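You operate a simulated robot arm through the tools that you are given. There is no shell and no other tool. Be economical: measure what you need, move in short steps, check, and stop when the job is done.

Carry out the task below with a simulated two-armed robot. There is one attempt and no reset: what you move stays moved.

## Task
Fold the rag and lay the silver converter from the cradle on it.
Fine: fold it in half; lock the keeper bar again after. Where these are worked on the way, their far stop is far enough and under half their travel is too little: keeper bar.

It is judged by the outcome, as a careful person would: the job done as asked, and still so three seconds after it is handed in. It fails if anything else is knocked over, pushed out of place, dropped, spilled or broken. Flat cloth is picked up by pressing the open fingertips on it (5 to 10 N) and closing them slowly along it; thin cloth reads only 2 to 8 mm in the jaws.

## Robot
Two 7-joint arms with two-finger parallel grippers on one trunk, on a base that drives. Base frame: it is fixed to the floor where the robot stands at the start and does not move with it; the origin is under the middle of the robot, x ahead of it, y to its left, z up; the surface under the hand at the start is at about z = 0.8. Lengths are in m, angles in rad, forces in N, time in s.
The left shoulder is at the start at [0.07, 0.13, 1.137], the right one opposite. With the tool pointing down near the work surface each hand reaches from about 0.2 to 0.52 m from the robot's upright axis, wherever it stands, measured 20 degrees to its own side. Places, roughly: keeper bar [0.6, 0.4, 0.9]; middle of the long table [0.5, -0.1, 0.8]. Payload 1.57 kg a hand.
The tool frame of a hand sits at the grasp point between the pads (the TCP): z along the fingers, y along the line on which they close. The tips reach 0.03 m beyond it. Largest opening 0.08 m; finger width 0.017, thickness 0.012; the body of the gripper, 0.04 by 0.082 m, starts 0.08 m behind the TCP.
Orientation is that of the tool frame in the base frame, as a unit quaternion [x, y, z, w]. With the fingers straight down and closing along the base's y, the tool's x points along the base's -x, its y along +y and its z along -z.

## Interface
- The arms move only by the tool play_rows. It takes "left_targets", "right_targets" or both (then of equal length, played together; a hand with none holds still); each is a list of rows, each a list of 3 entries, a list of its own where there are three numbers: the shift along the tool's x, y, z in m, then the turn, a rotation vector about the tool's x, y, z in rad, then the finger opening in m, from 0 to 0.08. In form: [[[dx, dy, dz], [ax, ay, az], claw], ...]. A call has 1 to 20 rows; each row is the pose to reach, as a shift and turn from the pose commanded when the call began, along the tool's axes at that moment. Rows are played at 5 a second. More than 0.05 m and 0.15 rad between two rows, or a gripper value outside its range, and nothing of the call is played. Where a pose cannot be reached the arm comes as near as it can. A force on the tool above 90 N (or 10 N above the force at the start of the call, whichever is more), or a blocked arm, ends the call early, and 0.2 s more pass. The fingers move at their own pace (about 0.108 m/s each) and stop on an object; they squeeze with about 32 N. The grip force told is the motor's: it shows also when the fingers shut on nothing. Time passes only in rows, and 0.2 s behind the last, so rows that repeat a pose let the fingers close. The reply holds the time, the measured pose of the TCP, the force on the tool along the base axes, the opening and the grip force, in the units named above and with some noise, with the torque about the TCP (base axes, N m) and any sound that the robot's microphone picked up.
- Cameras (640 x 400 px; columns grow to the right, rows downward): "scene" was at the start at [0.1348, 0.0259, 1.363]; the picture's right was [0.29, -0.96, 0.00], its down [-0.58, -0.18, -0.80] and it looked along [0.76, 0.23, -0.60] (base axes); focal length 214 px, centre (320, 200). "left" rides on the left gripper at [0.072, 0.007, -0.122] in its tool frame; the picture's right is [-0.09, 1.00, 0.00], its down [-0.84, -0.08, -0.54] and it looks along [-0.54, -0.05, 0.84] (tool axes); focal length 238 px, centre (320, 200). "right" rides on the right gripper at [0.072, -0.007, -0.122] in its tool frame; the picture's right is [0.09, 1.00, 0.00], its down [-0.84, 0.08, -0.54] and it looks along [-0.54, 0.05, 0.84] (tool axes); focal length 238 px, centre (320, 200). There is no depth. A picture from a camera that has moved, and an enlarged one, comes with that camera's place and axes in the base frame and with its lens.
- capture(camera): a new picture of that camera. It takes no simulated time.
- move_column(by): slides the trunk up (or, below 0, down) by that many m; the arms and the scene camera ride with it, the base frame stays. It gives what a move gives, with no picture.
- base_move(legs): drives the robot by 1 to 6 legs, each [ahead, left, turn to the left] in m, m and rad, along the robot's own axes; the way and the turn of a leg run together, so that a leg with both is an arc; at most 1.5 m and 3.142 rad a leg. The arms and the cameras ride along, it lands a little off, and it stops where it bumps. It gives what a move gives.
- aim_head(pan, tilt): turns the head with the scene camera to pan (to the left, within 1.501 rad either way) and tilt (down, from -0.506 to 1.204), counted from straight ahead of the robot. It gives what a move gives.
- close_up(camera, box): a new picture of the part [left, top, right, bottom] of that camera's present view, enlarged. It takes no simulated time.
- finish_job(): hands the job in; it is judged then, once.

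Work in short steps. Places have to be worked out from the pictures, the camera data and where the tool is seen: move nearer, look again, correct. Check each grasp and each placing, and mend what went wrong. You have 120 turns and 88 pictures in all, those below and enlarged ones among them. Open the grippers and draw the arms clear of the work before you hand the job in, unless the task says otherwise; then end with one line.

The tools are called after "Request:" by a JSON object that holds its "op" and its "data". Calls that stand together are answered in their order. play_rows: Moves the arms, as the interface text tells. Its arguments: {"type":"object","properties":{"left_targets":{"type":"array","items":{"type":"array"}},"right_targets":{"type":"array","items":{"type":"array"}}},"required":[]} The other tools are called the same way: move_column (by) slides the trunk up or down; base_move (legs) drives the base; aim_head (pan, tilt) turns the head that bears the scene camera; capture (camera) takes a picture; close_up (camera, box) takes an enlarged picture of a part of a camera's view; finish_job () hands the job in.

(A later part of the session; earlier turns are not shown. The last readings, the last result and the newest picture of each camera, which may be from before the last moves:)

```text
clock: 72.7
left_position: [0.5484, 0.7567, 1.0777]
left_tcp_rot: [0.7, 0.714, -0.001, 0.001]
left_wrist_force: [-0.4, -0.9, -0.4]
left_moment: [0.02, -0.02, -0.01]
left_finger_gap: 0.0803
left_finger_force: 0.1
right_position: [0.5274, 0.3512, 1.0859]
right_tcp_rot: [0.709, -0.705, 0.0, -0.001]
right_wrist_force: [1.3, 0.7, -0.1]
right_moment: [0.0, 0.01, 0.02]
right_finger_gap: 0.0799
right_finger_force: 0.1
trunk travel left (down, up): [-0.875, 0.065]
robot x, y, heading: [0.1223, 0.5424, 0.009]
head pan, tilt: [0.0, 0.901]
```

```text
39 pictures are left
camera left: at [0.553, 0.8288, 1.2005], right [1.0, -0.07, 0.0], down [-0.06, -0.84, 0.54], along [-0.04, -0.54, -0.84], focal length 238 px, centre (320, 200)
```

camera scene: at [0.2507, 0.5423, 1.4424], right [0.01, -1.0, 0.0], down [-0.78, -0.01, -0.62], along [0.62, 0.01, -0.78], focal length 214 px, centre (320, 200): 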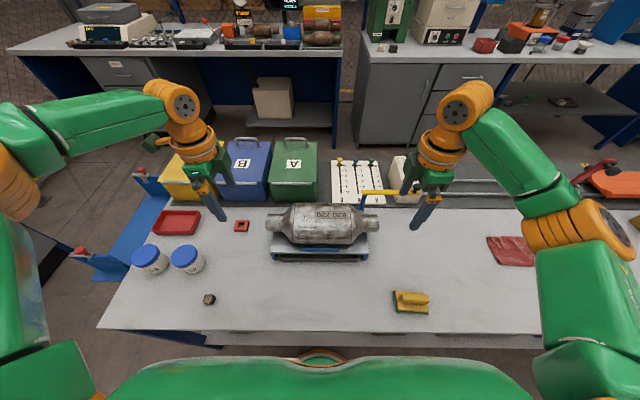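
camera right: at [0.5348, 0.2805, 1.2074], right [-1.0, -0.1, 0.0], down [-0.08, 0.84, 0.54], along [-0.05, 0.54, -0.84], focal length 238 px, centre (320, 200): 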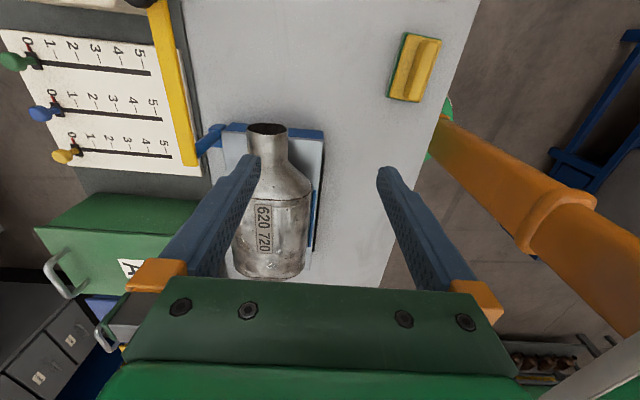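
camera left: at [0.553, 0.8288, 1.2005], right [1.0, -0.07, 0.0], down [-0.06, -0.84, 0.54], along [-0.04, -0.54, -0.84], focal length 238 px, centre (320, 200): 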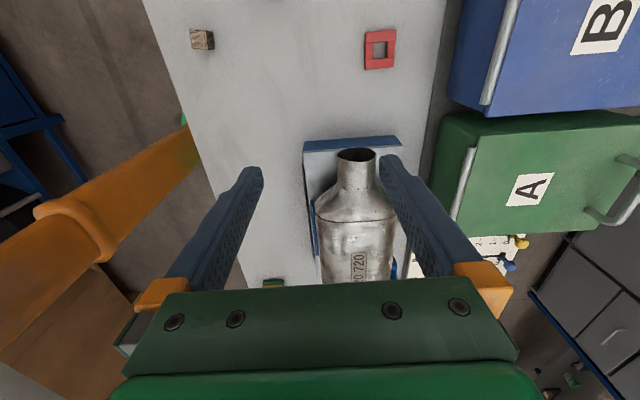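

Stub ends: right end at (0.593, 0.374), left end at (0.591, 0.707), axis z≈0.907. I bring the hands above the stub middles (y≈0.392 and 0.688) at z=1.0.

Request:
{"op": "play_rows", "data": {"left_targets": [[[-0.023, 0.014, 0.0], [0, 0, 0], 0.08], [[-0.046, 0.028, 0.01], [0, 0, 0], 0.08], [[-0.0696, 0.0422, 0.03], [0, 0, 0], 0.08], [[-0.0696, 0.0422, 0.06], [0, 0, 0], 0.08], [[-0.0696, 0.0422, 0.0777], [0, 0, 0], 0.08], [[-0.0696, 0.0422, 0.0777], [0, 0, 0], 0.08]], "right_targets": [[[-0.013, -0.022, 0.0], [0, 0, 0], 0.08], [[-0.027, -0.044, 0.01], [0, 0, 0], 0.08], [[-0.0405, -0.065, 0.03], [0, 0, 0], 0.08], [[-0.0405, -0.065, 0.06], [0, 0, 0], 0.08], [[-0.0405, -0.065, 0.086], [0, 0, 0], 0.08], [[-0.0405, -0.065, 0.086], [0, 0, 0], 0.08]]}}

Request:
{"op": "capture", "data": {"camera": "right"}}

Request:
{"op": "capture", "data": {"camera": "left"}}

```text
clock: 74.1
left_position: [0.5355, 0.7254, 1.0333]
left_tcp_rot: [0.7, 0.714, -0.001, 0.002]
left_wrist_force: [0.6, -0.1, 0.5]
left_moment: [0.0, 0.04, 0.02]
left_finger_gap: 0.0798
left_finger_force: 0.1
left hand out of reach, approached as far as the arm can: row 1, 2, 3, 4, 5, 6
right_position: [0.5933, 0.3958, 0.9988]
right_tcp_rot: [0.708, -0.706, 0.001, 0.001]
right_wrist_force: [0.7, 0.2, 0.7]
right_moment: [0.01, -0.01, -0.03]
right_finger_gap: 0.0796
right_finger_force: 0.1
trunk travel left (down, up): [-0.875, 0.065]
robot x, y, heading: [0.1261, 0.5386, 0.011]
head pan, tilt: [0.0, 0.901]
```

```text
38 pictures are left
camera right: at [0.6003, 0.3234, 1.1217], right [-1.0, -0.1, 0.0], down [-0.08, 0.84, 0.54], along [-0.05, 0.54, -0.84], focal length 238 px, centre (320, 200)
```

right: 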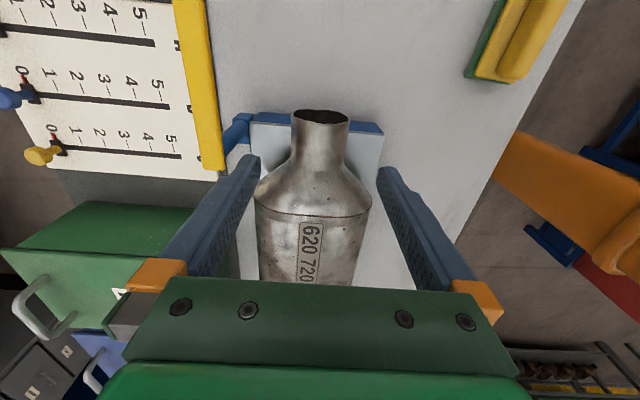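

```text
37 pictures are left
camera left: at [0.5404, 0.7992, 1.1534], right [1.0, -0.07, 0.0], down [-0.06, -0.84, 0.54], along [-0.04, -0.54, -0.84], focal length 238 px, centre (320, 200)
```

left: 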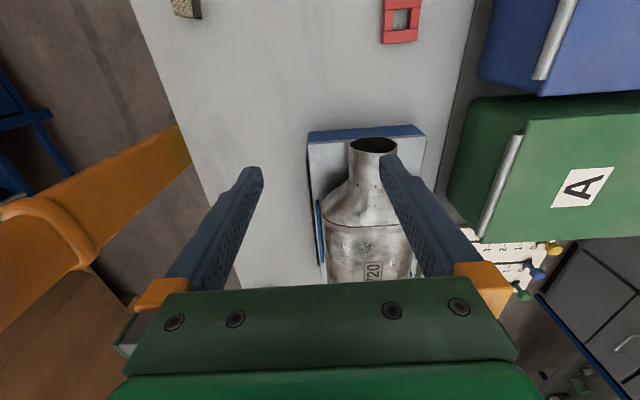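

The left arm hits its inner limit again. I move the base 12 cm right so that the left works further out, with the right hand compensating inward.

Request:
{"op": "base_move", "data": {"legs": [[0.0, -0.12, -0.01]]}}

```text
clock: 75.3
left_position: [0.5398, 0.6064, 1.0303]
left_tcp_rot: [0.703, 0.711, -0.001, 0.003]
left_wrist_force: [-1.3, -0.2, 0.4]
left_moment: [0.0, 0.0, 0.02]
left_finger_gap: 0.0798
left_finger_force: 0.2
right_position: [0.593, 0.2755, 0.9995]
right_tcp_rot: [-0.706, 0.709, -0.001, -0.001]
right_wrist_force: [0.3, 0.3, -0.1]
right_moment: [0.0, -0.01, 0.0]
right_finger_gap: 0.08
right_finger_force: 0.0
trunk travel left (down, up): [-0.875, 0.065]
robot x, y, heading: [0.1216, 0.4201, -0.001]
head pan, tilt: [0.0, 0.901]
```

Now left out and forward, right inward, at z≈1.0.

Request:
{"op": "play_rows", "data": {"left_targets": [[[0.03, 0.0, 0], [0, 0, 0], 0.08], [[0.06, 0.0, 0], [0, 0, 0], 0.08], [[0.081, 0.02, 0], [0, 0, 0], 0.08], [[0.081, 0.053, 0.01], [0, 0, 0], 0.08], [[0.081, 0.053, 0.03], [0, 0, 0], 0.08], [[0.081, 0.053, 0.03], [0, 0, 0], 0.08]], "right_targets": [[[-0.03, 0, 0], [0, 0, 0], 0.08], [[-0.06, 0, 0], [0, 0, 0], 0.08], [[-0.09, 0, 0], [0, 0, 0], 0.08], [[-0.1165, 0, 0], [0, 0, 0], 0.08], [[-0.1165, 0, 0], [0, 0, 0], 0.08], [[-0.1165, 0, 0], [0, 0, 0], 0.08]]}}

```text
clock: 76.7
left_position: [0.5635, 0.6867, 1.0122]
left_tcp_rot: [0.703, 0.711, 0.001, 0.002]
left_wrist_force: [0.3, 0.2, -0.5]
left_moment: [0.0, 0.01, -0.01]
left_finger_gap: 0.08
left_finger_force: 0.0
left hand out of reach, approached as far as the arm can: row 4, 5, 6
right_position: [0.5893, 0.3856, 0.9992]
right_tcp_rot: [-0.705, 0.709, 0.0, 0.0]
right_wrist_force: [-0.3, 0.6, 0.5]
right_moment: [0.04, -0.02, 0.0]
right_finger_gap: 0.0797
right_finger_force: 0.0
right hand out of reach, approached as far as the arm can: row 4, 5, 6
trunk travel left (down, up): [-0.875, 0.065]
robot x, y, heading: [0.1264, 0.423, -0.001]
head pan, tilt: [0.0, 0.901]
```

Both hands are just short. Gripping a cylinder along y is unaffected by tilting about y, so I tilt both tools 0.35 rad (fingers forward) to gain reach.

Request:
{"op": "play_rows", "data": {"left_targets": [[[0, 0, 0], [-0.12, 0, 0], 0.08], [[0, 0, 0], [-0.24, 0, 0], 0.08], [[0, 0, 0], [-0.35, 0, 0], 0.08], [[0.001, 0.0285, 0.0], [-0.35, 0, 0], 0.08], [[0.001, 0.0285, 0.012], [-0.35, 0, 0], 0.08], [[0.001, 0.0285, 0.012], [-0.35, 0, 0], 0.08]], "right_targets": [[[0, 0, 0], [0.12, 0, 0], 0.08], [[0, 0, 0], [0.24, 0, 0], 0.08], [[0, 0, 0], [0.35, 0, 0], 0.08], [[-0.0065, -0.003, 0.0], [0.35, 0, 0], 0.08], [[-0.0065, -0.003, 0.0], [0.35, 0, 0], 0.08], [[-0.0065, -0.003, 0.0], [0.35, 0, 0], 0.08]]}}

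Request:
{"op": "capture", "data": {"camera": "right"}}

Request:
{"op": "capture", "data": {"camera": "left"}}

```text
clock: 78.1
left_position: [0.5899, 0.6894, 0.9998]
left_tcp_rot: [0.692, 0.7, 0.125, 0.124]
left_wrist_force: [-0.4, 0.4, -0.4]
left_moment: [0.03, 0.02, 0.02]
left_finger_gap: 0.08
left_finger_force: 0.1
right_position: [0.5891, 0.3936, 0.9994]
right_tcp_rot: [-0.695, 0.698, -0.124, 0.123]
right_wrist_force: [0.5, 0.6, -1.1]
right_moment: [0.0, 0.01, 0.0]
right_finger_gap: 0.0801
right_finger_force: 0.1
trunk travel left (down, up): [-0.875, 0.065]
robot x, y, heading: [0.1238, 0.4204, -0.003]
head pan, tilt: [0.0, 0.901]
```

```text
36 pictures are left
camera right: at [0.5541, 0.3221, 1.1173], right [-0.94, -0.09, -0.34], down [-0.25, 0.84, 0.48], along [0.25, 0.54, -0.81], focal length 238 px, centre (320, 200)
```

right: 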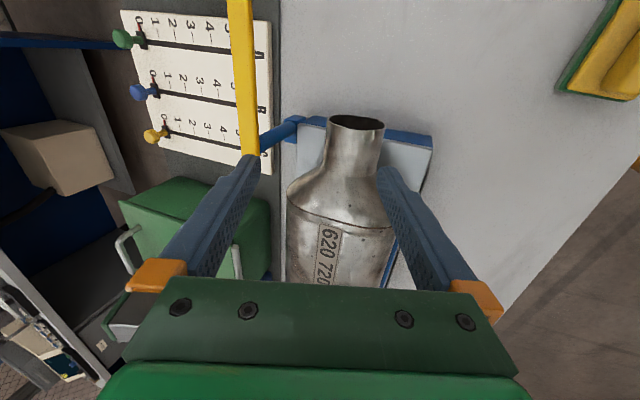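

```text
35 pictures are left
camera left: at [0.5518, 0.7613, 1.1167], right [0.94, -0.08, 0.34], down [-0.25, -0.84, 0.48], along [0.25, -0.54, -0.8], focal length 238 px, centre (320, 200)
```

left: 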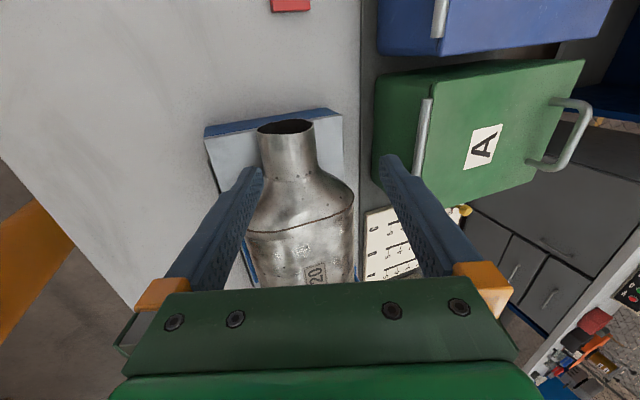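

Both hands are lined up over the stubs. Descend 9 cm straight down onto the pipe axis.

Request:
{"op": "play_rows", "data": {"left_targets": [[[0, -0.0095, 0.028], [0, 0, 0], 0.08], [[-0.001, -0.019, 0.056], [0, 0, 0], 0.08], [[-0.001, -0.029, 0.0852], [0, 0, 0], 0.08], [[-0.001, -0.029, 0.0852], [0, 0, 0], 0.08]], "right_targets": [[[0.001, 0.0095, 0.028], [0, 0, 0], 0.08], [[0.0016, 0.019, 0.056], [0, 0, 0], 0.08], [[0.0016, 0.0281, 0.0855], [0, 0, 0], 0.08], [[0.0016, 0.0281, 0.0855], [0, 0, 0], 0.08]]}}

Request:
{"op": "capture", "data": {"camera": "right"}}

Request:
{"op": "capture", "data": {"camera": "left"}}

```text
clock: 79.1
left_position: [0.5719, 0.6922, 0.9387]
left_tcp_rot: [0.692, 0.701, 0.123, 0.124]
left_wrist_force: [-0.1, -0.3, 0.2]
left_moment: [-0.01, -0.03, 0.03]
left_finger_gap: 0.0799
left_finger_force: 0.0
left hand out of reach, approached as far as the arm can: row 2, 3, 4
right_position: [0.5957, 0.3901, 0.9078]
right_tcp_rot: [-0.694, 0.698, -0.124, 0.124]
right_wrist_force: [-0.4, -0.4, -1.1]
right_moment: [-0.01, -0.01, 0.02]
right_finger_gap: 0.08
right_finger_force: 0.1
trunk travel left (down, up): [-0.875, 0.065]
robot x, y, heading: [0.1242, 0.4226, 0.003]
head pan, tilt: [0.0, 0.901]
```

```text
34 pictures are left
camera right: at [0.5591, 0.3184, 1.0252], right [-0.94, -0.09, -0.34], down [-0.25, 0.84, 0.48], along [0.24, 0.54, -0.81], focal length 238 px, centre (320, 200)
```

right: 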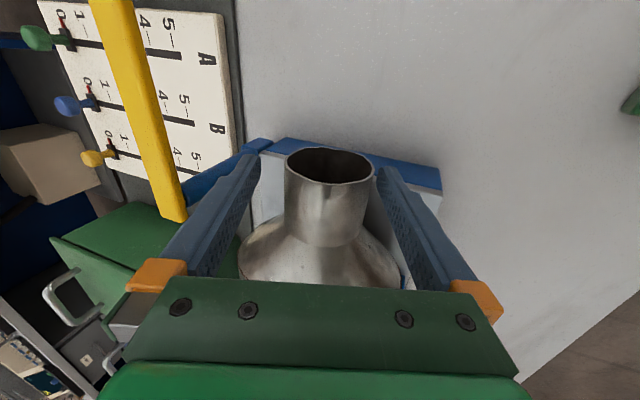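

```text
33 pictures are left
camera left: at [0.5356, 0.765, 1.0557], right [0.94, -0.08, 0.34], down [-0.25, -0.84, 0.48], along [0.25, -0.54, -0.8], focal length 238 px, centre (320, 200)
```

left: 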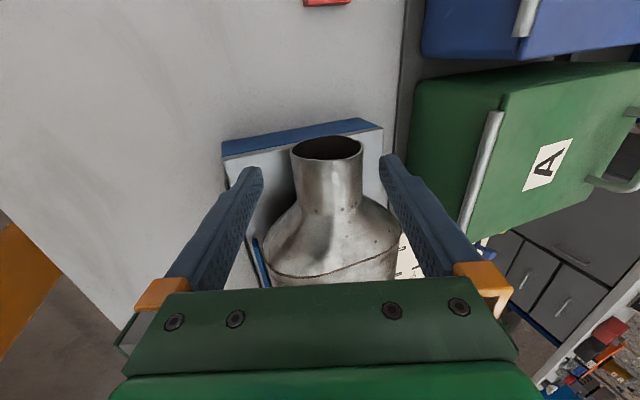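

Right is in place, left stops 3 cm high. Lower trunk should help: raise both hands, lower the trunk 0.08, then redo.

Request:
{"op": "play_rows", "data": {"left_targets": [[[0, 0.0137, -0.0376], [0, 0, 0], 0.08], [[0, 0.0274, -0.0752], [0, 0, 0], 0.08]], "right_targets": [[[0, -0.0137, -0.0376], [0, 0, 0], 0.08], [[0, -0.0274, -0.0752], [0, 0, 0], 0.08]]}}

Request:
{"op": "move_column", "data": {"by": -0.08}}

```text
clock: 79.7
left_position: [0.5699, 0.6948, 1.0172]
left_tcp_rot: [0.692, 0.7, 0.124, 0.125]
left_wrist_force: [-0.4, -0.6, -0.3]
left_moment: [-0.02, -0.03, 0.0]
left_finger_gap: 0.08
left_finger_force: 0.1
right_position: [0.5917, 0.3914, 0.9892]
right_tcp_rot: [-0.694, 0.698, -0.124, 0.124]
right_wrist_force: [0.1, 0.0, 0.6]
right_moment: [-0.02, -0.06, 0.0]
right_finger_gap: 0.0799
right_finger_force: 0.1
trunk travel left (down, up): [-0.875, 0.065]
robot x, y, heading: [0.1249, 0.4196, 0.007]
head pan, tilt: [0.0, 0.901]
```

```text
clock: 80.9
left_position: [0.5716, 0.6944, 0.9371]
left_tcp_rot: [0.692, 0.7, 0.124, 0.124]
left_wrist_force: [-0.7, -0.5, -0.4]
left_moment: [0.03, -0.01, 0.0]
left_finger_gap: 0.08
left_finger_force: 0.1
right_position: [0.5925, 0.3906, 0.9076]
right_tcp_rot: [-0.695, 0.698, -0.124, 0.123]
right_wrist_force: [0.4, 0.1, -0.2]
right_moment: [0.02, -0.01, 0.0]
right_finger_gap: 0.0802
right_finger_force: 0.0
trunk travel left (down, up): [-0.795, 0.145]
robot x, y, heading: [0.1268, 0.4234, 0.007]
head pan, tilt: [0.0, 0.901]
```

Now left forward to the axis and down.

Request:
{"op": "play_rows", "data": {"left_targets": [[[-0.005, 0.0226, -0.0024], [0, 0, 0], 0.08], [[-0.005, 0.0158, 0.0164], [0, 0, 0], 0.08], [[-0.005, 0.0096, 0.0333], [0, 0, 0], 0.08], [[-0.005, 0.0096, 0.0333], [0, 0, 0], 0.08]]}}

```text
clock: 81.9
left_position: [0.5895, 0.6904, 0.9091]
left_tcp_rot: [0.692, 0.7, 0.125, 0.124]
left_wrist_force: [-0.7, 0.0, 0.0]
left_moment: [0.0, 0.01, 0.0]
left_finger_gap: 0.0801
left_finger_force: 0.1
right_position: [0.5931, 0.3908, 0.908]
right_tcp_rot: [-0.694, 0.698, -0.124, 0.123]
right_wrist_force: [-0.8, 0.4, -0.2]
right_moment: [-0.03, -0.02, -0.01]
right_finger_gap: 0.0799
right_finger_force: 0.0
trunk travel left (down, up): [-0.795, 0.145]
robot x, y, heading: [0.1239, 0.4223, 0.002]
head pan, tilt: [0.0, 0.901]
```

Both are on the axis. Close both grippers gradually.

Request:
{"op": "play_rows", "data": {"left_targets": [[[0, 0.001, 0], [0, 0, 0], 0.065], [[0, 0.001, 0], [0, 0, 0], 0.055], [[0, 0.001, 0], [0, 0, 0], 0.045], [[0, 0.001, 0], [0, 0, 0], 0.03], [[0, 0.001, 0], [0, 0, 0], 0.03]], "right_targets": [[[0, 0, 0], [0, 0, 0], 0.065], [[0, 0, 0], [0, 0, 0], 0.055], [[0, 0, 0], [0, 0, 0], 0.045], [[0, 0, 0], [0, 0, 0], 0.03], [[0, 0, 0], [0, 0, 0], 0.03]]}}

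Request:
{"op": "capture", "data": {"camera": "scene"}}

```text
clock: 83.1
left_position: [0.5902, 0.6903, 0.9091]
left_tcp_rot: [0.692, 0.7, 0.124, 0.125]
left_wrist_force: [-0.6, 0.3, 0.3]
left_moment: [0.17, 0.18, -0.52]
left_finger_gap: 0.0533
left_finger_force: 32.2
right_position: [0.5911, 0.3925, 0.9072]
right_tcp_rot: [-0.694, 0.699, -0.124, 0.123]
right_wrist_force: [-2.1, -0.4, -0.2]
right_moment: [-0.24, 0.18, 0.56]
right_finger_gap: 0.0533
right_finger_force: 32.1
trunk travel left (down, up): [-0.795, 0.145]
robot x, y, heading: [0.1242, 0.418, 0.003]
head pan, tilt: [0.0, 0.901]
```

```text
32 pictures are left
camera scene: at [0.2514, 0.4225, 1.3624], right [0.0, -1.0, 0.0], down [-0.78, 0.0, -0.62], along [0.62, 0.0, -0.78], focal length 214 px, centre (320, 200)
```

scene: 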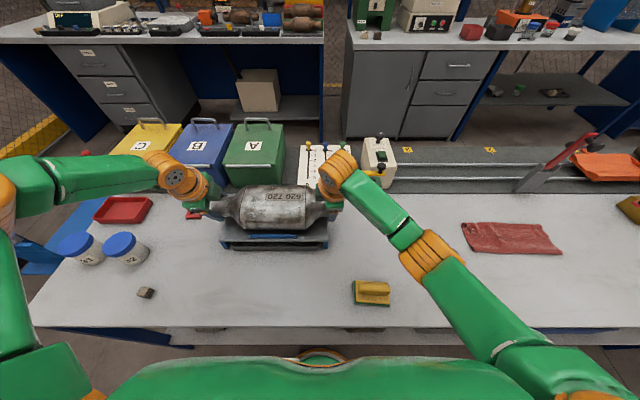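

Both grip the stubs at 53 mm. I lift with the trunk (both hands in unison), 3 cm first.

Request:
{"op": "move_column", "data": {"by": 0.03}}

Request:
{"op": "close_up", "data": {"camera": "scene", "box": [160, 140, 400, 280]}}

```text
clock: 83.8
left_position: [0.5927, 0.691, 0.9383]
left_tcp_rot: [0.692, 0.701, 0.122, 0.123]
left_wrist_force: [0.1, -0.7, -7.2]
left_moment: [0.45, 0.04, -0.65]
left_finger_gap: 0.0531
left_finger_force: 31.5
right_position: [0.5958, 0.392, 0.9368]
right_tcp_rot: [-0.695, 0.698, -0.123, 0.122]
right_wrist_force: [0.2, 0.4, -5.9]
right_moment: [-0.24, 0.02, 0.67]
right_finger_gap: 0.0529
right_finger_force: 32.7
trunk travel left (down, up): [-0.825, 0.115]
robot x, y, heading: [0.1216, 0.421, -0.003]
head pan, tilt: [0.0, 0.901]
```

```text
2.67 times, centred on (280, 210) of scene
camera zoom: at [0.2548, 0.4231, 1.3922], right [0.0, -1.0, 0.0], down [-0.79, 0.0, -0.62], along [0.62, 0.0, -0.79], focal length 572 px, centre (427, 173)
```

zoom: 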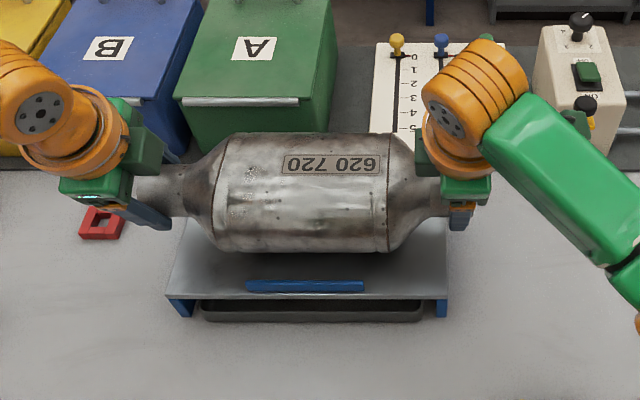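

It is lifted evenly (~13 N in total). I raise 8 cm more, back off, and drive right to the rag (centre ≈ (0.557,-0.141)).

Request:
{"op": "move_column", "data": {"by": 0.08}}

Request:
{"op": "base_move", "data": {"legs": [[-0.05, 0, 0], [0, -0.32, 0]]}}

Request:
{"op": "capture", "data": {"camera": "scene"}}

```text
clock: 85.0
left_position: [0.5941, 0.6908, 1.0179]
left_tcp_rot: [0.692, 0.701, 0.123, 0.123]
left_wrist_force: [0.6, -0.4, -6.2]
left_moment: [0.19, 0.03, -0.55]
left_finger_gap: 0.0533
left_finger_force: 32.0
right_position: [0.5947, 0.3922, 1.017]
right_tcp_rot: [-0.695, 0.698, -0.123, 0.122]
right_wrist_force: [1.1, -0.1, -6.3]
right_moment: [-0.2, -0.02, 0.45]
right_finger_gap: 0.0532
right_finger_force: 31.7
trunk travel left (down, up): [-0.905, 0.035]
robot x, y, heading: [0.1279, 0.4201, -0.002]
head pan, tilt: [0.0, 0.901]
```

```text
clock: 87.7
left_position: [0.5463, 0.3691, 1.0172]
left_tcp_rot: [0.69, 0.703, 0.123, 0.124]
left_wrist_force: [-0.6, -0.1, -5.8]
left_moment: [0.14, 0.03, -0.56]
left_finger_gap: 0.0533
left_finger_force: 31.9
right_position: [0.548, 0.0699, 1.0172]
right_tcp_rot: [0.697, -0.696, 0.123, -0.12]
right_wrist_force: [0.6, 1.3, -6.9]
right_moment: [-0.37, 0.02, 0.48]
right_finger_gap: 0.0532
right_finger_force: 32.5
trunk travel left (down, up): [-0.905, 0.035]
robot x, y, heading: [0.0772, 0.0935, 0.007]
head pan, tilt: [0.0, 0.901]
```

```text
30 pictures are left
camera scene: at [0.2083, 0.1009, 1.4721], right [0.01, -1.0, 0.0], down [-0.79, -0.01, -0.62], along [0.62, 0.0, -0.79], focal length 214 px, centre (320, 200)
```

scene: 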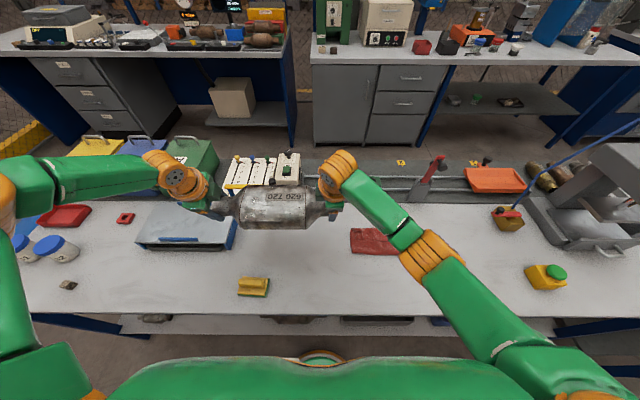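

Carrying is stable. Continue right 0.32 and turn -0.1 to align with the rag.

Request:
{"op": "base_move", "data": {"legs": [[0, -0.315, 0], [0, 0, -0.1]]}}

Request:
{"op": "capture", "data": {"camera": "scene"}}

Request:
{"op": "capture", "data": {"camera": "left"}}

Request:
{"op": "capture", "data": {"camera": "right"}}

```text
clock: 90.4
left_position: [0.5723, -0.0021, 1.0172]
left_tcp_rot: [0.728, 0.664, 0.115, 0.13]
left_wrist_force: [-0.9, 0.4, -5.3]
left_moment: [0.1, -0.01, -0.54]
left_finger_gap: 0.0531
left_finger_force: 32.5
right_position: [0.5431, -0.3009, 1.0156]
right_tcp_rot: [-0.658, 0.733, -0.13, 0.115]
right_wrist_force: [0.2, 0.7, -7.2]
right_moment: [-0.33, 0.05, 0.38]
right_finger_gap: 0.0533
right_finger_force: 31.8
trunk travel left (down, up): [-0.905, 0.035]
robot x, y, heading: [0.081, -0.2233, -0.103]
head pan, tilt: [0.0, 0.901]
```

```text
29 pictures are left
camera scene: at [0.2084, -0.2325, 1.4721], right [-0.1, -0.99, 0.0], down [-0.78, 0.08, -0.62], along [0.62, -0.07, -0.79], focal length 214 px, centre (320, 200)
```

scene: 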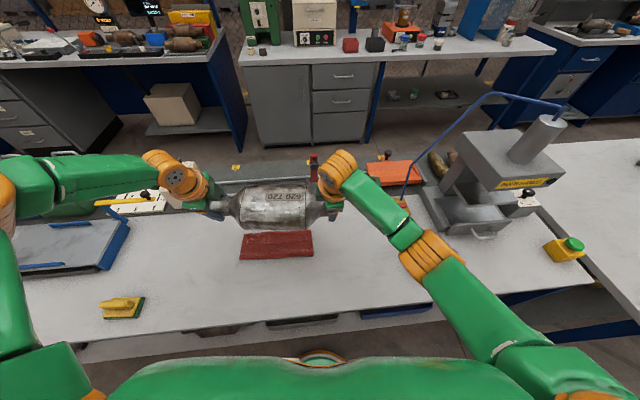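

```text
28 pictures are left
camera left: at [0.5438, 0.0725, 1.1339], right [0.92, -0.18, 0.34], down [-0.33, -0.81, 0.49], along [0.19, -0.56, -0.8], focal length 238 px, centre (320, 200)
```

left: 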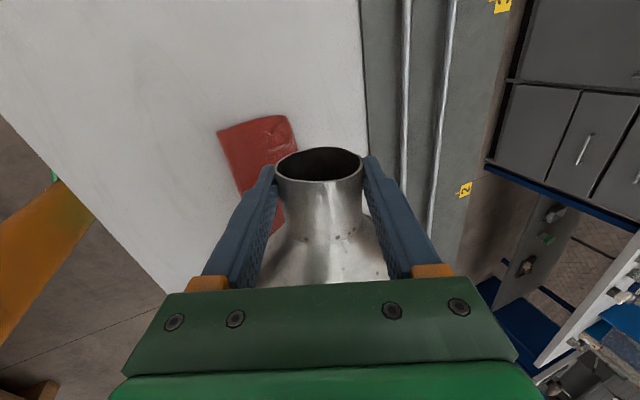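

```text
27 pictures are left
camera right: at [0.5001, -0.3677, 1.1339], right [-0.94, 0.01, -0.34], down [-0.16, 0.86, 0.48], along [0.3, 0.51, -0.81], focal length 238 px, centre (320, 200)
```

right: 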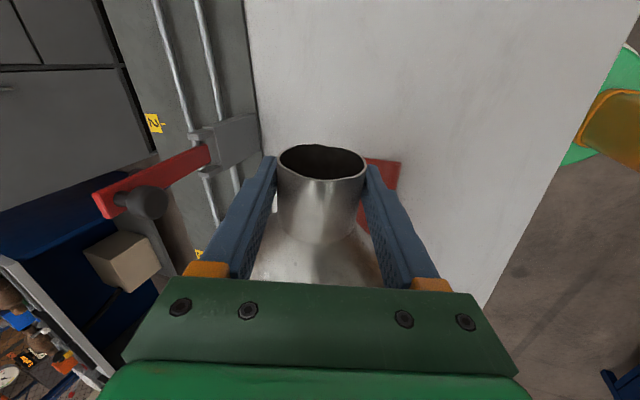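

Converter centre (0.558,-0.152) vs rag centre ≈(0.558,-0.129): shift the base left 2.2 cm, then lower 13 cm by the trunk.

Request:
{"op": "base_move", "data": {"legs": [[0, 0.022, 0]]}}

Request:
{"op": "move_column", "data": {"by": -0.125}}

Request:
{"op": "capture", "data": {"camera": "scene"}}

```text
clock: 91.2
left_position: [0.5755, 0.0117, 1.0186]
left_tcp_rot: [0.728, 0.663, 0.118, 0.127]
left_wrist_force: [0.7, -0.5, -7.0]
left_moment: [0.49, 0.07, -0.46]
left_finger_gap: 0.0534
left_finger_force: 31.4
right_position: [0.5446, -0.2862, 1.0157]
right_tcp_rot: [-0.657, 0.734, -0.128, 0.116]
right_wrist_force: [-0.5, -1.0, -5.6]
right_moment: [-0.24, -0.04, 0.59]
right_finger_gap: 0.0533
right_finger_force: 31.5
trunk travel left (down, up): [-0.905, 0.035]
robot x, y, heading: [0.0827, -0.2036, -0.104]
head pan, tilt: [0.0, 0.901]
```

```text
clock: 92.7
left_position: [0.5744, 0.0142, 0.8924]
left_tcp_rot: [0.728, 0.663, 0.116, 0.129]
left_wrist_force: [-0.7, 0.1, -6.2]
left_moment: [0.35, -0.01, -0.67]
left_finger_gap: 0.0532
left_finger_force: 31.9
right_position: [0.5442, -0.2832, 0.8917]
right_tcp_rot: [-0.657, 0.734, -0.129, 0.114]
right_wrist_force: [0.6, 0.2, -6.2]
right_moment: [-0.44, 0.06, 0.63]
right_finger_gap: 0.053
right_finger_force: 31.9
trunk travel left (down, up): [-0.78, 0.16]
robot x, y, heading: [0.0787, -0.2015, -0.103]
head pan, tilt: [0.0, 0.901]
```

```text
26 pictures are left
camera scene: at [0.2107, -0.2152, 1.3471], right [-0.1, -0.99, 0.0], down [-0.78, 0.08, -0.62], along [0.62, -0.06, -0.79], focal length 214 px, centre (320, 200)
```

scene: 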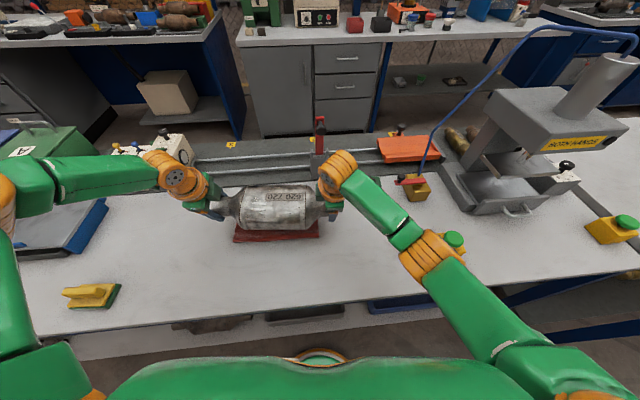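

Centre (0.559,-0.135) is over the rag. Lower further in small steps while watching force.

Request:
{"op": "move_column", "data": {"by": -0.02}}

```text
clock: 93.4
left_position: [0.5747, 0.0148, 0.8724]
left_tcp_rot: [0.728, 0.663, 0.116, 0.13]
left_wrist_force: [-0.2, -0.3, -6.5]
left_moment: [0.27, 0.0, -0.54]
left_finger_gap: 0.0532
left_finger_force: 31.6
right_position: [0.5453, -0.2823, 0.872]
right_tcp_rot: [-0.658, 0.733, -0.129, 0.114]
right_wrist_force: [0.3, -0.1, -6.3]
right_moment: [-0.27, 0.05, 0.53]
right_finger_gap: 0.0533
right_finger_force: 31.7
trunk travel left (down, up): [-0.76, 0.18]
robot x, y, heading: [0.0795, -0.2017, -0.104]
head pan, tilt: [0.0, 0.901]
```

Request:
{"op": "move_column", "data": {"by": -0.006}}

Request:
{"op": "move_column", "data": {"by": -0.004}}

```text
clock: 93.9
left_position: [0.5757, 0.0144, 0.8668]
left_tcp_rot: [0.728, 0.664, 0.115, 0.129]
left_wrist_force: [0.5, 0.2, -6.6]
left_moment: [0.23, -0.01, -0.42]
left_finger_gap: 0.053
left_finger_force: 31.6
right_position: [0.5446, -0.2832, 0.8658]
right_tcp_rot: [-0.657, 0.733, -0.13, 0.115]
right_wrist_force: [-0.5, 0.6, -6.9]
right_moment: [-0.17, 0.0, 0.51]
right_finger_gap: 0.0532
right_finger_force: 31.9
trunk travel left (down, up): [-0.754, 0.186]
robot x, y, heading: [0.0793, -0.203, -0.102]
head pan, tilt: [0.0, 0.901]
```

```text
clock: 94.5
left_position: [0.5761, 0.0151, 0.8614]
left_tcp_rot: [0.728, 0.663, 0.116, 0.128]
left_wrist_force: [0.5, 0.1, -5.9]
left_moment: [0.21, -0.01, -0.5]
left_finger_gap: 0.0531
left_finger_force: 31.8
right_position: [0.5449, -0.2827, 0.8615]
right_tcp_rot: [-0.657, 0.734, -0.129, 0.114]
right_wrist_force: [-0.8, 0.6, -7.1]
right_moment: [-0.18, 0.08, 0.46]
right_finger_gap: 0.0531
right_finger_force: 31.8
trunk travel left (down, up): [-0.75, 0.19]
robot x, y, heading: [0.0798, -0.2031, -0.104]
head pan, tilt: [0.0, 0.901]
```

Not touching yet; continue in 4 mm steps.

Request:
{"op": "move_column", "data": {"by": -0.004}}

Request:
{"op": "close_up", "data": {"camera": "scene", "box": [190, 150, 370, 270]}}

```text
clock: 95.0
left_position: [0.5753, 0.0145, 0.8575]
left_tcp_rot: [0.728, 0.663, 0.117, 0.128]
left_wrist_force: [-0.2, -0.2, -6.1]
left_moment: [0.22, -0.01, -0.49]
left_finger_gap: 0.0533
left_finger_force: 32.1
right_position: [0.5444, -0.2823, 0.8576]
right_tcp_rot: [-0.658, 0.733, -0.13, 0.114]
right_wrist_force: [0.2, 0.7, -5.8]
right_moment: [-0.24, 0.06, 0.51]
right_finger_gap: 0.0532
right_finger_force: 31.5
trunk travel left (down, up): [-0.746, 0.194]
robot x, y, heading: [0.0833, -0.2053, -0.102]
head pan, tilt: [0.0, 0.901]
```

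```text
3.33 times, centred on (280, 210) of scene
camera zoom: at [0.2107, -0.2153, 1.313], right [-0.1, -0.99, 0.0], down [-0.78, 0.08, -0.62], along [0.62, -0.06, -0.79], focal length 715 px, centre (453, 167)
```

zoom: 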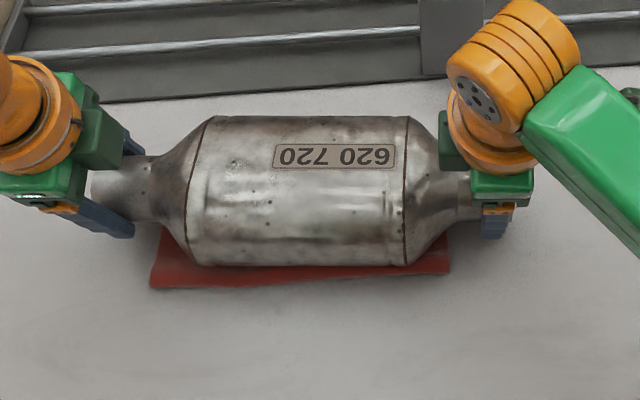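

Request:
{"op": "move_column", "data": {"by": -0.004}}

Request:
{"op": "move_column", "data": {"by": -0.003}}

```text
clock: 95.5
left_position: [0.573, 0.0142, 0.8574]
left_tcp_rot: [0.728, 0.663, 0.118, 0.131]
left_wrist_force: [-0.1, 1.7, 3.0]
left_moment: [0.24, 0.04, -0.66]
left_finger_gap: 0.0531
left_finger_force: 32.0
right_position: [0.543, -0.2833, 0.8549]
right_tcp_rot: [-0.657, 0.733, -0.13, 0.118]
right_wrist_force: [1.3, -1.6, 2.3]
right_moment: [-0.36, 0.04, 0.47]
right_finger_gap: 0.053
right_finger_force: 31.6
trunk travel left (down, up): [-0.742, 0.198]
robot x, y, heading: [0.0827, -0.2019, -0.104]
head pan, tilt: [0.0, 0.901]
```

```text
clock: 96.0
left_position: [0.5704, 0.0135, 0.8557]
left_tcp_rot: [0.728, 0.662, 0.12, 0.133]
left_wrist_force: [3.3, 4.7, 15.2]
left_moment: [0.35, -0.17, -0.62]
left_finger_gap: 0.0534
left_finger_force: 31.3
right_position: [0.5399, -0.2836, 0.8551]
right_tcp_rot: [-0.656, 0.733, -0.132, 0.12]
right_wrist_force: [3.9, -3.8, 16.6]
right_moment: [-0.46, -0.17, 0.42]
right_finger_gap: 0.0532
right_finger_force: 32.1
trunk travel left (down, up): [-0.739, 0.201]
robot x, y, heading: [0.0777, -0.2024, -0.104]
head pan, tilt: [0.0, 0.901]
```

It rests on the rag (upward force now). I ease up 2 mm, then open the fingers only slightly so they still guard against rolling.

Request:
{"op": "move_column", "data": {"by": 0.003}}

Request:
{"op": "play_rows", "data": {"left_targets": [[[0, 0, 0], [0, 0, 0], 0.055], [[0, 0, 0], [0, 0, 0], 0.058], [[0, 0, 0], [0, 0, 0], 0.062], [[0, 0, 0], [0, 0, 0], 0.064], [[0, 0, 0], [0, 0, 0], 0.064]], "right_targets": [[[0, 0, 0], [0, 0, 0], 0.055], [[0, 0, 0], [0, 0, 0], 0.058], [[0, 0, 0], [0, 0, 0], 0.062], [[0, 0, 0], [0, 0, 0], 0.064], [[0, 0, 0], [0, 0, 0], 0.064]]}}

Request:
{"op": "capture", "data": {"camera": "left"}}

Request:
{"op": "capture", "data": {"camera": "right"}}

```text
clock: 96.5
left_position: [0.5722, 0.0131, 0.8575]
left_tcp_rot: [0.727, 0.664, 0.118, 0.131]
left_wrist_force: [2.6, 2.0, 5.8]
left_moment: [0.22, -0.22, -0.28]
left_finger_gap: 0.0532
left_finger_force: 32.2
right_position: [0.5421, -0.2824, 0.8549]
right_tcp_rot: [-0.657, 0.733, -0.131, 0.116]
right_wrist_force: [0.3, -3.6, 8.8]
right_moment: [0.03, -0.03, 0.6]
right_finger_gap: 0.053
right_finger_force: 32.0
trunk travel left (down, up): [-0.742, 0.198]
robot x, y, heading: [0.0823, -0.2034, -0.103]
head pan, tilt: [0.0, 0.901]
```

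```text
clock: 97.8
left_position: [0.5738, 0.014, 0.8571]
left_tcp_rot: [0.728, 0.663, 0.116, 0.13]
left_wrist_force: [0.3, 0.1, 0.5]
left_moment: [-0.04, 0.0, 0.0]
left_finger_gap: 0.0641
left_finger_force: 0.0
right_position: [0.5428, -0.2824, 0.8543]
right_tcp_rot: [-0.656, 0.734, -0.13, 0.117]
right_wrist_force: [0.3, -0.4, 0.5]
right_moment: [0.0, 0.01, 0.0]
right_finger_gap: 0.064
right_finger_force: 0.1
trunk travel left (down, up): [-0.742, 0.198]
robot x, y, heading: [0.081, -0.2042, -0.103]
head pan, tilt: [0.0, 0.901]
```

```text
24 pictures are left
camera left: at [0.5434, 0.0902, 0.9732], right [0.92, -0.18, 0.34], down [-0.34, -0.81, 0.48], along [0.19, -0.56, -0.81], focal length 238 px, centre (320, 200)
```

left: 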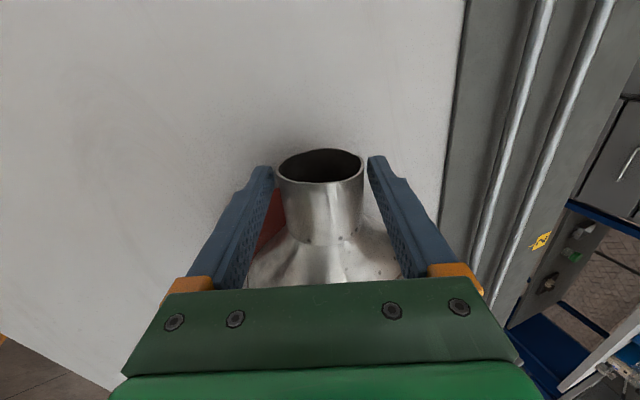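

```text
23 pictures are left
camera right: at [0.4996, -0.3499, 0.9715], right [-0.94, 0.01, -0.34], down [-0.17, 0.86, 0.48], along [0.3, 0.51, -0.81], focal length 238 px, centre (320, 200)
```

right: 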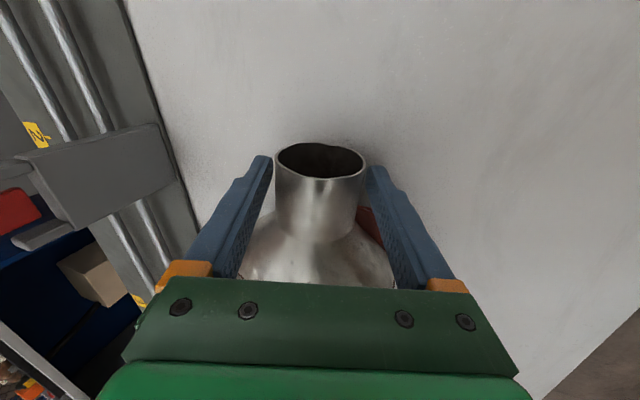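

The converter stays centred between the loose fingers. I wait 1 s, then open fully and withdraw along the tool axis.

Request:
{"op": "play_rows", "data": {"left_targets": [[[0, 0, 0], [0, 0, 0], 0.064], [[0, 0, 0], [0, 0, 0], 0.064], [[0, 0, 0], [0, 0, 0], 0.064], [[0, 0, 0], [0, 0, 0], 0.08], [[0, 0, -0.02], [0, 0, 0], 0.08], [[0, 0, -0.05], [0, 0, 0], 0.08], [[0, 0, -0.09], [0, 0, 0], 0.08], [[0, 0, -0.12], [0, 0, 0], 0.08]], "right_targets": [[[0, 0, 0], [0, 0, 0], 0.064], [[0, 0, 0], [0, 0, 0], 0.064], [[0, 0, 0], [0, 0, 0], 0.064], [[0, 0, 0], [0, 0, 0], 0.08], [[0, 0, -0.02], [0, 0, 0], 0.08], [[0, 0, -0.05], [0, 0, 0], 0.08], [[0, 0, -0.09], [0, 0, 0], 0.08], [[0, 0, -0.12], [0, 0, 0], 0.08]]}}

Request:
{"op": "close_up", "data": {"camera": "scene", "box": [190, 150, 370, 270]}}

```text
clock: 99.5
left_position: [0.5319, 0.0186, 0.9677]
left_tcp_rot: [0.727, 0.664, 0.118, 0.131]
left_wrist_force: [-0.5, -0.6, -0.3]
left_moment: [0.01, 0.0, 0.02]
left_finger_gap: 0.0798
left_finger_force: 0.2
right_position: [0.5012, -0.2806, 0.9684]
right_tcp_rot: [-0.656, 0.734, -0.13, 0.117]
right_wrist_force: [-0.4, -0.5, -0.2]
right_moment: [0.01, 0.0, -0.01]
right_finger_gap: 0.0801
right_finger_force: 0.1
trunk travel left (down, up): [-0.742, 0.198]
robot x, y, heading: [0.0787, -0.2069, -0.102]
head pan, tilt: [0.0, 0.901]
```

```text
3.33 times, centred on (280, 210) of scene
camera zoom: at [0.2058, -0.2162, 1.3095], right [-0.1, -0.99, 0.0], down [-0.78, 0.08, -0.62], along [0.62, -0.06, -0.78], focal length 715 px, centre (453, 167)
```

zoom: 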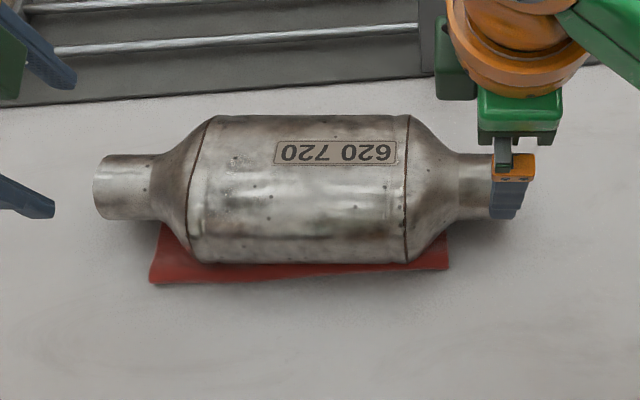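

The converter lies stably on the folded rag. Now to lock the keeper bar: raise the trunk, back off, and straighten.

Request:
{"op": "move_column", "data": {"by": 0.13}}

Request:
{"op": "base_move", "data": {"legs": [[-0.08, 0, 0], [0, 0, 0.103]]}}

Request:
{"op": "play_rows", "data": {"left_targets": [[[0, 0, 0], [0.12, 0, 0], 0.08], [[0, 0, 0], [0.24, 0, 0], 0.08], [[0, 0, 0], [0.35, 0, 0], 0.08]], "right_targets": [[[0, 0, 0], [-0.12, 0, 0], 0.06], [[0, 0, 0], [-0.24, 0, 0], 0.05], [[0, 0, 0], [-0.35, 0, 0], 0.05]]}}

Request:
{"op": "play_rows", "data": {"left_targets": [[[0.01, 0, 0], [0, 0, -0.14], 0.08], [[0.02, 0, 0], [0, 0, -0.28], 0.08], [[0.03, 0, 0], [0, 0, -0.42], 0.08], [[0.04, 0, 0], [0, 0, -0.56], 0.08], [[0.05, 0, 0], [0, 0, -0.7], 0.08], [[0.06, 0, 0], [0, 0, -0.84], 0.08], [[0.07, 0, 0], [0, 0, -0.98], 0.08], [[0.08, 0, 0], [0, 0, -1.12], 0.08], [[0.09, 0, 0], [0, 0, -1.26], 0.08], [[0.1, 0, 0], [0, 0, -1.4], 0.08], [[0.1, 0, 0], [0, 0, -1.5], 0.08]], "right_targets": [[[0, 0, 0], [0, 0, 0.14], 0.05], [[0, 0, 0], [0, 0, 0.28], 0.05], [[0, 0, 0], [0, 0, 0.42], 0.05], [[0, 0, 0], [0, 0, 0.56], 0.05], [[0, 0, 0], [0, 0, 0.7], 0.05], [[0, 0, 0], [0, 0, 0.84], 0.05], [[0, 0, 0], [0, 0, 0.98], 0.05], [[0, 0, 0], [0, 0, 1.12], 0.05], [[0, 0, 0], [0, 0, 1.26], 0.05], [[0, 0, 0], [0, 0, 1.4], 0.05], [[0, 0, 0], [0, 0, 1.54], 0.05]]}}

Request:
{"op": "capture", "data": {"camera": "scene"}}

```text
clock: 101.1
left_position: [0.5329, 0.0196, 1.0979]
left_tcp_rot: [0.727, 0.664, 0.117, 0.129]
left_wrist_force: [0.1, 0.1, -0.6]
left_moment: [0.02, -0.03, 0.0]
left_finger_gap: 0.0801
left_finger_force: 0.0
right_position: [0.5033, -0.2784, 1.0962]
right_tcp_rot: [-0.657, 0.734, -0.13, 0.116]
right_wrist_force: [-0.3, -0.6, 0.2]
right_moment: [0.0, 0.03, 0.01]
right_finger_gap: 0.0799
right_finger_force: 0.1
trunk travel left (down, up): [-0.872, 0.068]
robot x, y, heading: [0.0829, -0.202, -0.101]
head pan, tilt: [0.0, 0.901]
```

```text
clock: 102.7
left_position: [0.4337, 0.0689, 1.0947]
left_tcp_rot: [0.694, 0.699, 0.123, 0.123]
left_wrist_force: [0.7, -0.4, -0.5]
left_moment: [0.03, 0.0, 0.0]
left_finger_gap: 0.0801
left_finger_force: 0.1
right_position: [0.432, -0.2311, 1.0944]
right_tcp_rot: [-0.693, 0.7, -0.122, 0.122]
right_wrist_force: [0.2, 0.6, -0.4]
right_moment: [0.0, -0.01, 0.03]
right_finger_gap: 0.08
right_finger_force: 0.1
trunk travel left (down, up): [-0.872, 0.068]
robot x, y, heading: [-0.0037, -0.1973, -0.003]
head pan, tilt: [0.0, 0.901]
```

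```text
clock: 103.5
left_position: [0.4317, 0.0718, 1.0964]
left_tcp_rot: [0.705, 0.709, -0.001, 0.001]
left_wrist_force: [0.0, -0.1, -0.1]
left_moment: [-0.03, 0.01, 0.01]
left_finger_gap: 0.0802
left_finger_force: 0.0
right_position: [0.432, -0.2275, 1.0964]
right_tcp_rot: [-0.704, 0.71, 0.001, -0.002]
right_wrist_force: [-0.1, -0.6, 0.4]
right_moment: [0.0, 0.01, 0.01]
right_finger_gap: 0.05
right_finger_force: 0.1
trunk travel left (down, up): [-0.872, 0.068]
robot x, y, heading: [0.0014, -0.1931, -0.004]
head pan, tilt: [0.0, 0.901]
```

```text
clock: 105.9
left_position: [0.4286, 0.1726, 1.0961]
left_tcp_rot: [0.03, 1.0, -0.001, 0.001]
left_wrist_force: [-0.5, -0.4, -0.3]
left_moment: [0.0, -0.01, -0.02]
left_finger_gap: 0.0799
left_finger_force: 0.1
right_position: [0.4296, -0.2283, 1.0964]
right_tcp_rot: [-0.01, 1.0, 0.0, 0.0]
right_wrist_force: [0.0, 0.0, 0.6]
right_moment: [-0.02, -0.01, -0.01]
right_finger_gap: 0.0496
right_finger_force: 0.0
trunk travel left (down, up): [-0.872, 0.068]
robot x, y, heading: [0.0027, -0.1969, 0.001]
head pan, tilt: [0.0, 0.901]
```

```text
21 pictures are left
camera scene: at [0.1294, -0.1951, 1.4394], right [0.0, -1.0, 0.0], down [-0.78, 0.0, -0.62], along [0.62, 0.0, -0.78], focal length 214 px, centre (320, 200)
```

scene: 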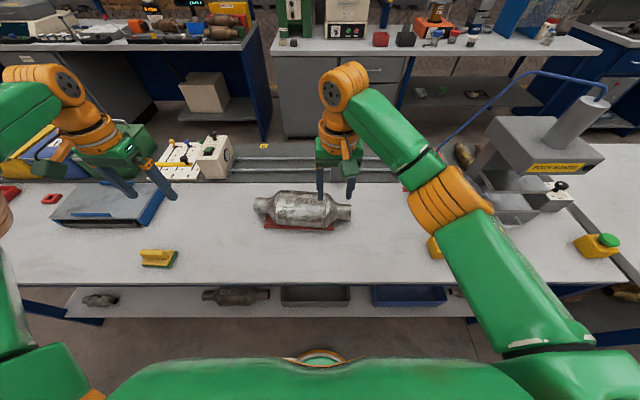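

Converter is steady. Drive left 0.6 and forward to face the keeper bar.

Request:
{"op": "base_move", "data": {"legs": [[0, 0.6, 0], [0.12, 0, 0]]}}

Request:
{"op": "capture", "data": {"camera": "right"}}

Request:
{"op": "capture", "data": {"camera": "scene"}}

```text
clock: 110.2
left_position: [0.5457, 0.7858, 1.0989]
left_tcp_rot: [0.031, 1.0, -0.001, 0.002]
left_wrist_force: [0.0, 0.0, -0.4]
left_moment: [0.01, -0.03, 0.0]
left_finger_gap: 0.08
left_finger_force: 0.1
right_position: [0.5474, 0.3838, 1.0965]
right_tcp_rot: [-0.012, 1.0, 0.0, 0.002]
right_wrist_force: [-0.3, 0.6, 0.2]
right_moment: [-0.01, -0.03, 0.02]
right_finger_gap: 0.0499
right_finger_force: 0.1
trunk travel left (down, up): [-0.872, 0.068]
robot x, y, heading: [0.1232, 0.4143, -0.0]
head pan, tilt: [0.0, 0.901]
```

```text
20 pictures are left
camera right: at [0.4744, 0.3774, 1.2186], right [-0.12, 0.99, 0.0], down [0.83, 0.1, 0.55], along [0.54, 0.06, -0.84], focal length 238 px, centre (320, 200)
```

right: 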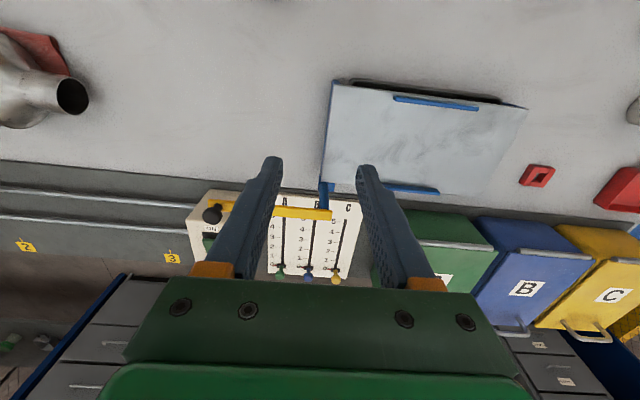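

```text
19 pictures are left
camera scene: at [0.2445, 0.4181, 1.4399], right [0.0, -1.0, 0.0], down [-0.78, 0.0, -0.62], along [0.62, 0.0, -0.78], focal length 214 px, centre (320, 200)
```

scene: 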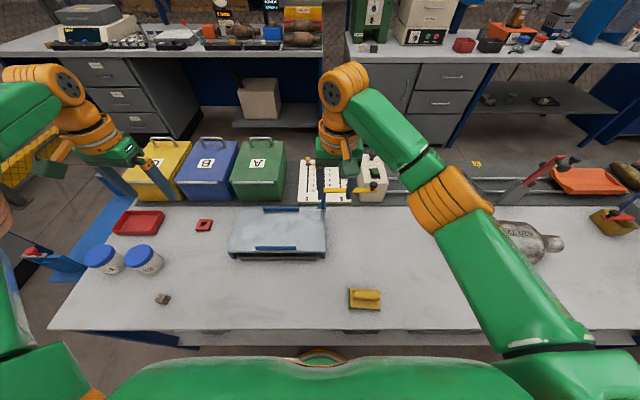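

Knob now at ≈(0.672,0.258,0.965). I tilt the right hand 0.5 rad forward and bring it to a pre-grasp up-and-back of the knob.

Request:
{"op": "play_rows", "data": {"right_targets": [[[0, -0.03, 0], [0, -0.12, 0], 0.05], [[-0.01, -0.065, 0], [0, -0.24, 0], 0.05], [[-0.03, -0.1, 0.01], [0, -0.36, 0], 0.05], [[-0.055, -0.128, 0.03], [0, -0.5, 0], 0.05], [[-0.0766, -0.128, 0.0485], [0, -0.5, 0], 0.05], [[-0.0766, -0.128, 0.0485], [0, -0.5, 0], 0.05]]}}

Request:
{"op": "capture", "data": {"camera": "right"}}

```text
clock: 111.6
left_position: [0.5487, 0.7868, 1.0974]
left_tcp_rot: [0.03, 1.0, -0.001, 0.0]
left_wrist_force: [0.7, 0.6, -0.6]
left_moment: [-0.02, 0.04, 0.02]
left_finger_gap: 0.08
left_finger_force: 0.1
right_position: [0.6292, 0.2598, 1.0465]
right_tcp_rot: [-0.012, 0.969, 0.002, 0.248]
right_wrist_force: [0.6, -0.4, 0.8]
right_moment: [-0.01, 0.0, 0.03]
right_finger_gap: 0.0498
right_finger_force: 0.0
trunk travel left (down, up): [-0.872, 0.068]
robot x, y, heading: [0.1188, 0.4183, -0.0]
head pan, tilt: [0.0, 0.901]
```

```text
18 pictures are left
camera right: at [0.5076, 0.2506, 1.1198], right [-0.1, 0.99, -0.05], down [0.47, 0.09, 0.88], along [0.88, 0.07, -0.48], focal length 238 px, centre (320, 200)
```

right: 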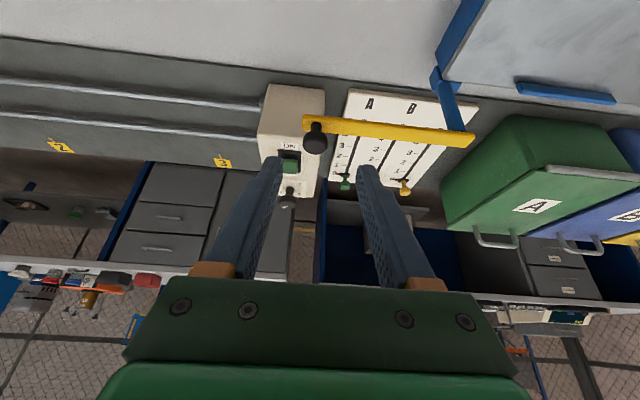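

Knob confirmed at (0.674,0.256). Advance 8 cm along the tool and close.

Request:
{"op": "play_rows", "data": {"right_targets": [[[0, -0.003, 0.03], [0, 0, 0], 0.05], [[0, -0.003, 0.06], [0, 0, 0], 0.05], [[0, -0.003, 0.079], [0, 0, 0], 0.05], [[0, -0.003, 0.079], [0, 0, 0], 0.03], [[0, -0.003, 0.079], [0, 0, 0], 0.0], [[0, -0.003, 0.079], [0, 0, 0], 0.0]]}}

Request:
{"op": "close_up", "data": {"camera": "right", "box": [240, 80, 480, 230]}}

```text
clock: 113.0
left_position: [0.5497, 0.7837, 1.0974]
left_tcp_rot: [0.03, 1.0, -0.001, 0.002]
left_wrist_force: [-0.1, 0.1, -0.9]
left_moment: [-0.02, -0.02, 0.0]
left_finger_gap: 0.0799
left_finger_force: 0.1
right_position: [0.6672, 0.2563, 0.9765]
right_tcp_rot: [-0.011, 0.969, 0.002, 0.247]
right_wrist_force: [-0.4, -0.8, -1.9]
right_moment: [-0.01, -0.29, 0.02]
right_finger_gap: 0.0231
right_finger_force: 35.7
trunk travel left (down, up): [-0.872, 0.068]
robot x, y, heading: [0.1237, 0.4156, 0.005]
head pan, tilt: [0.0, 0.901]
```

```text
2.67 times, centred on (360, 155) of right
camera zoom: at [0.5455, 0.2473, 1.0491], right [-0.1, 0.99, -0.04], down [0.47, 0.09, 0.88], along [0.88, 0.07, -0.48], focal length 636 px, centre (213, 320)
```

zoom: 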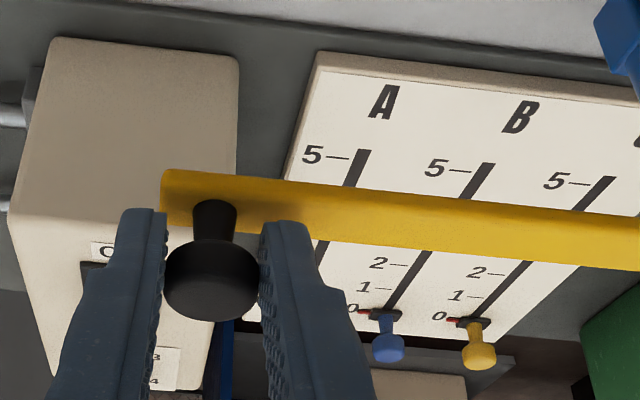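

Knob gripped. Swing back along the arc, first to about φ≈0.8.

Request:
{"op": "play_rows", "data": {"right_targets": [[[0.009, 0.001, -0.005], [0, 0, 0], 0], [[0.0182, 0.0033, -0.01], [0, 0, 0], 0], [[0.027, 0.006, -0.015], [0, 0, 0], 0], [[0.0361, 0.0093, -0.0198], [0, 0, 0], 0], [[0.0446, 0.0133, -0.0245], [0, 0, 0], 0], [[0.0531, 0.0179, -0.0291], [0, 0, 0], 0], [[0.061, 0.0235, -0.0335], [0, 0, 0], 0], [[0.0689, 0.0293, -0.0377], [0, 0, 0], 0], [[0.0831, 0.0431, -0.0455], [0, 0, 0], 0], [[0.0831, 0.0431, -0.0455], [0, 0, 0], 0]]}}

```text
clock: 115.2
left_position: [0.5471, 0.7751, 1.1022]
left_tcp_rot: [0.031, 1.0, 0.004, 0.002]
left_wrist_force: [-0.2, 0.2, 0.1]
left_moment: [-0.02, 0.0, 0.0]
left_finger_gap: 0.0798
left_finger_force: 0.0
right_position: [0.5687, 0.2876, 0.9768]
right_tcp_rot: [-0.009, 0.969, 0.006, 0.245]
right_wrist_force: [-15.4, -21.2, -21.9]
right_moment: [-0.22, 0.21, -0.49]
right_finger_gap: 0.0224
right_finger_force: 35.2
trunk travel left (down, up): [-0.872, 0.068]
robot x, y, heading: [0.1201, 0.4175, -0.001]
head pan, tilt: [0.0, 0.901]
```

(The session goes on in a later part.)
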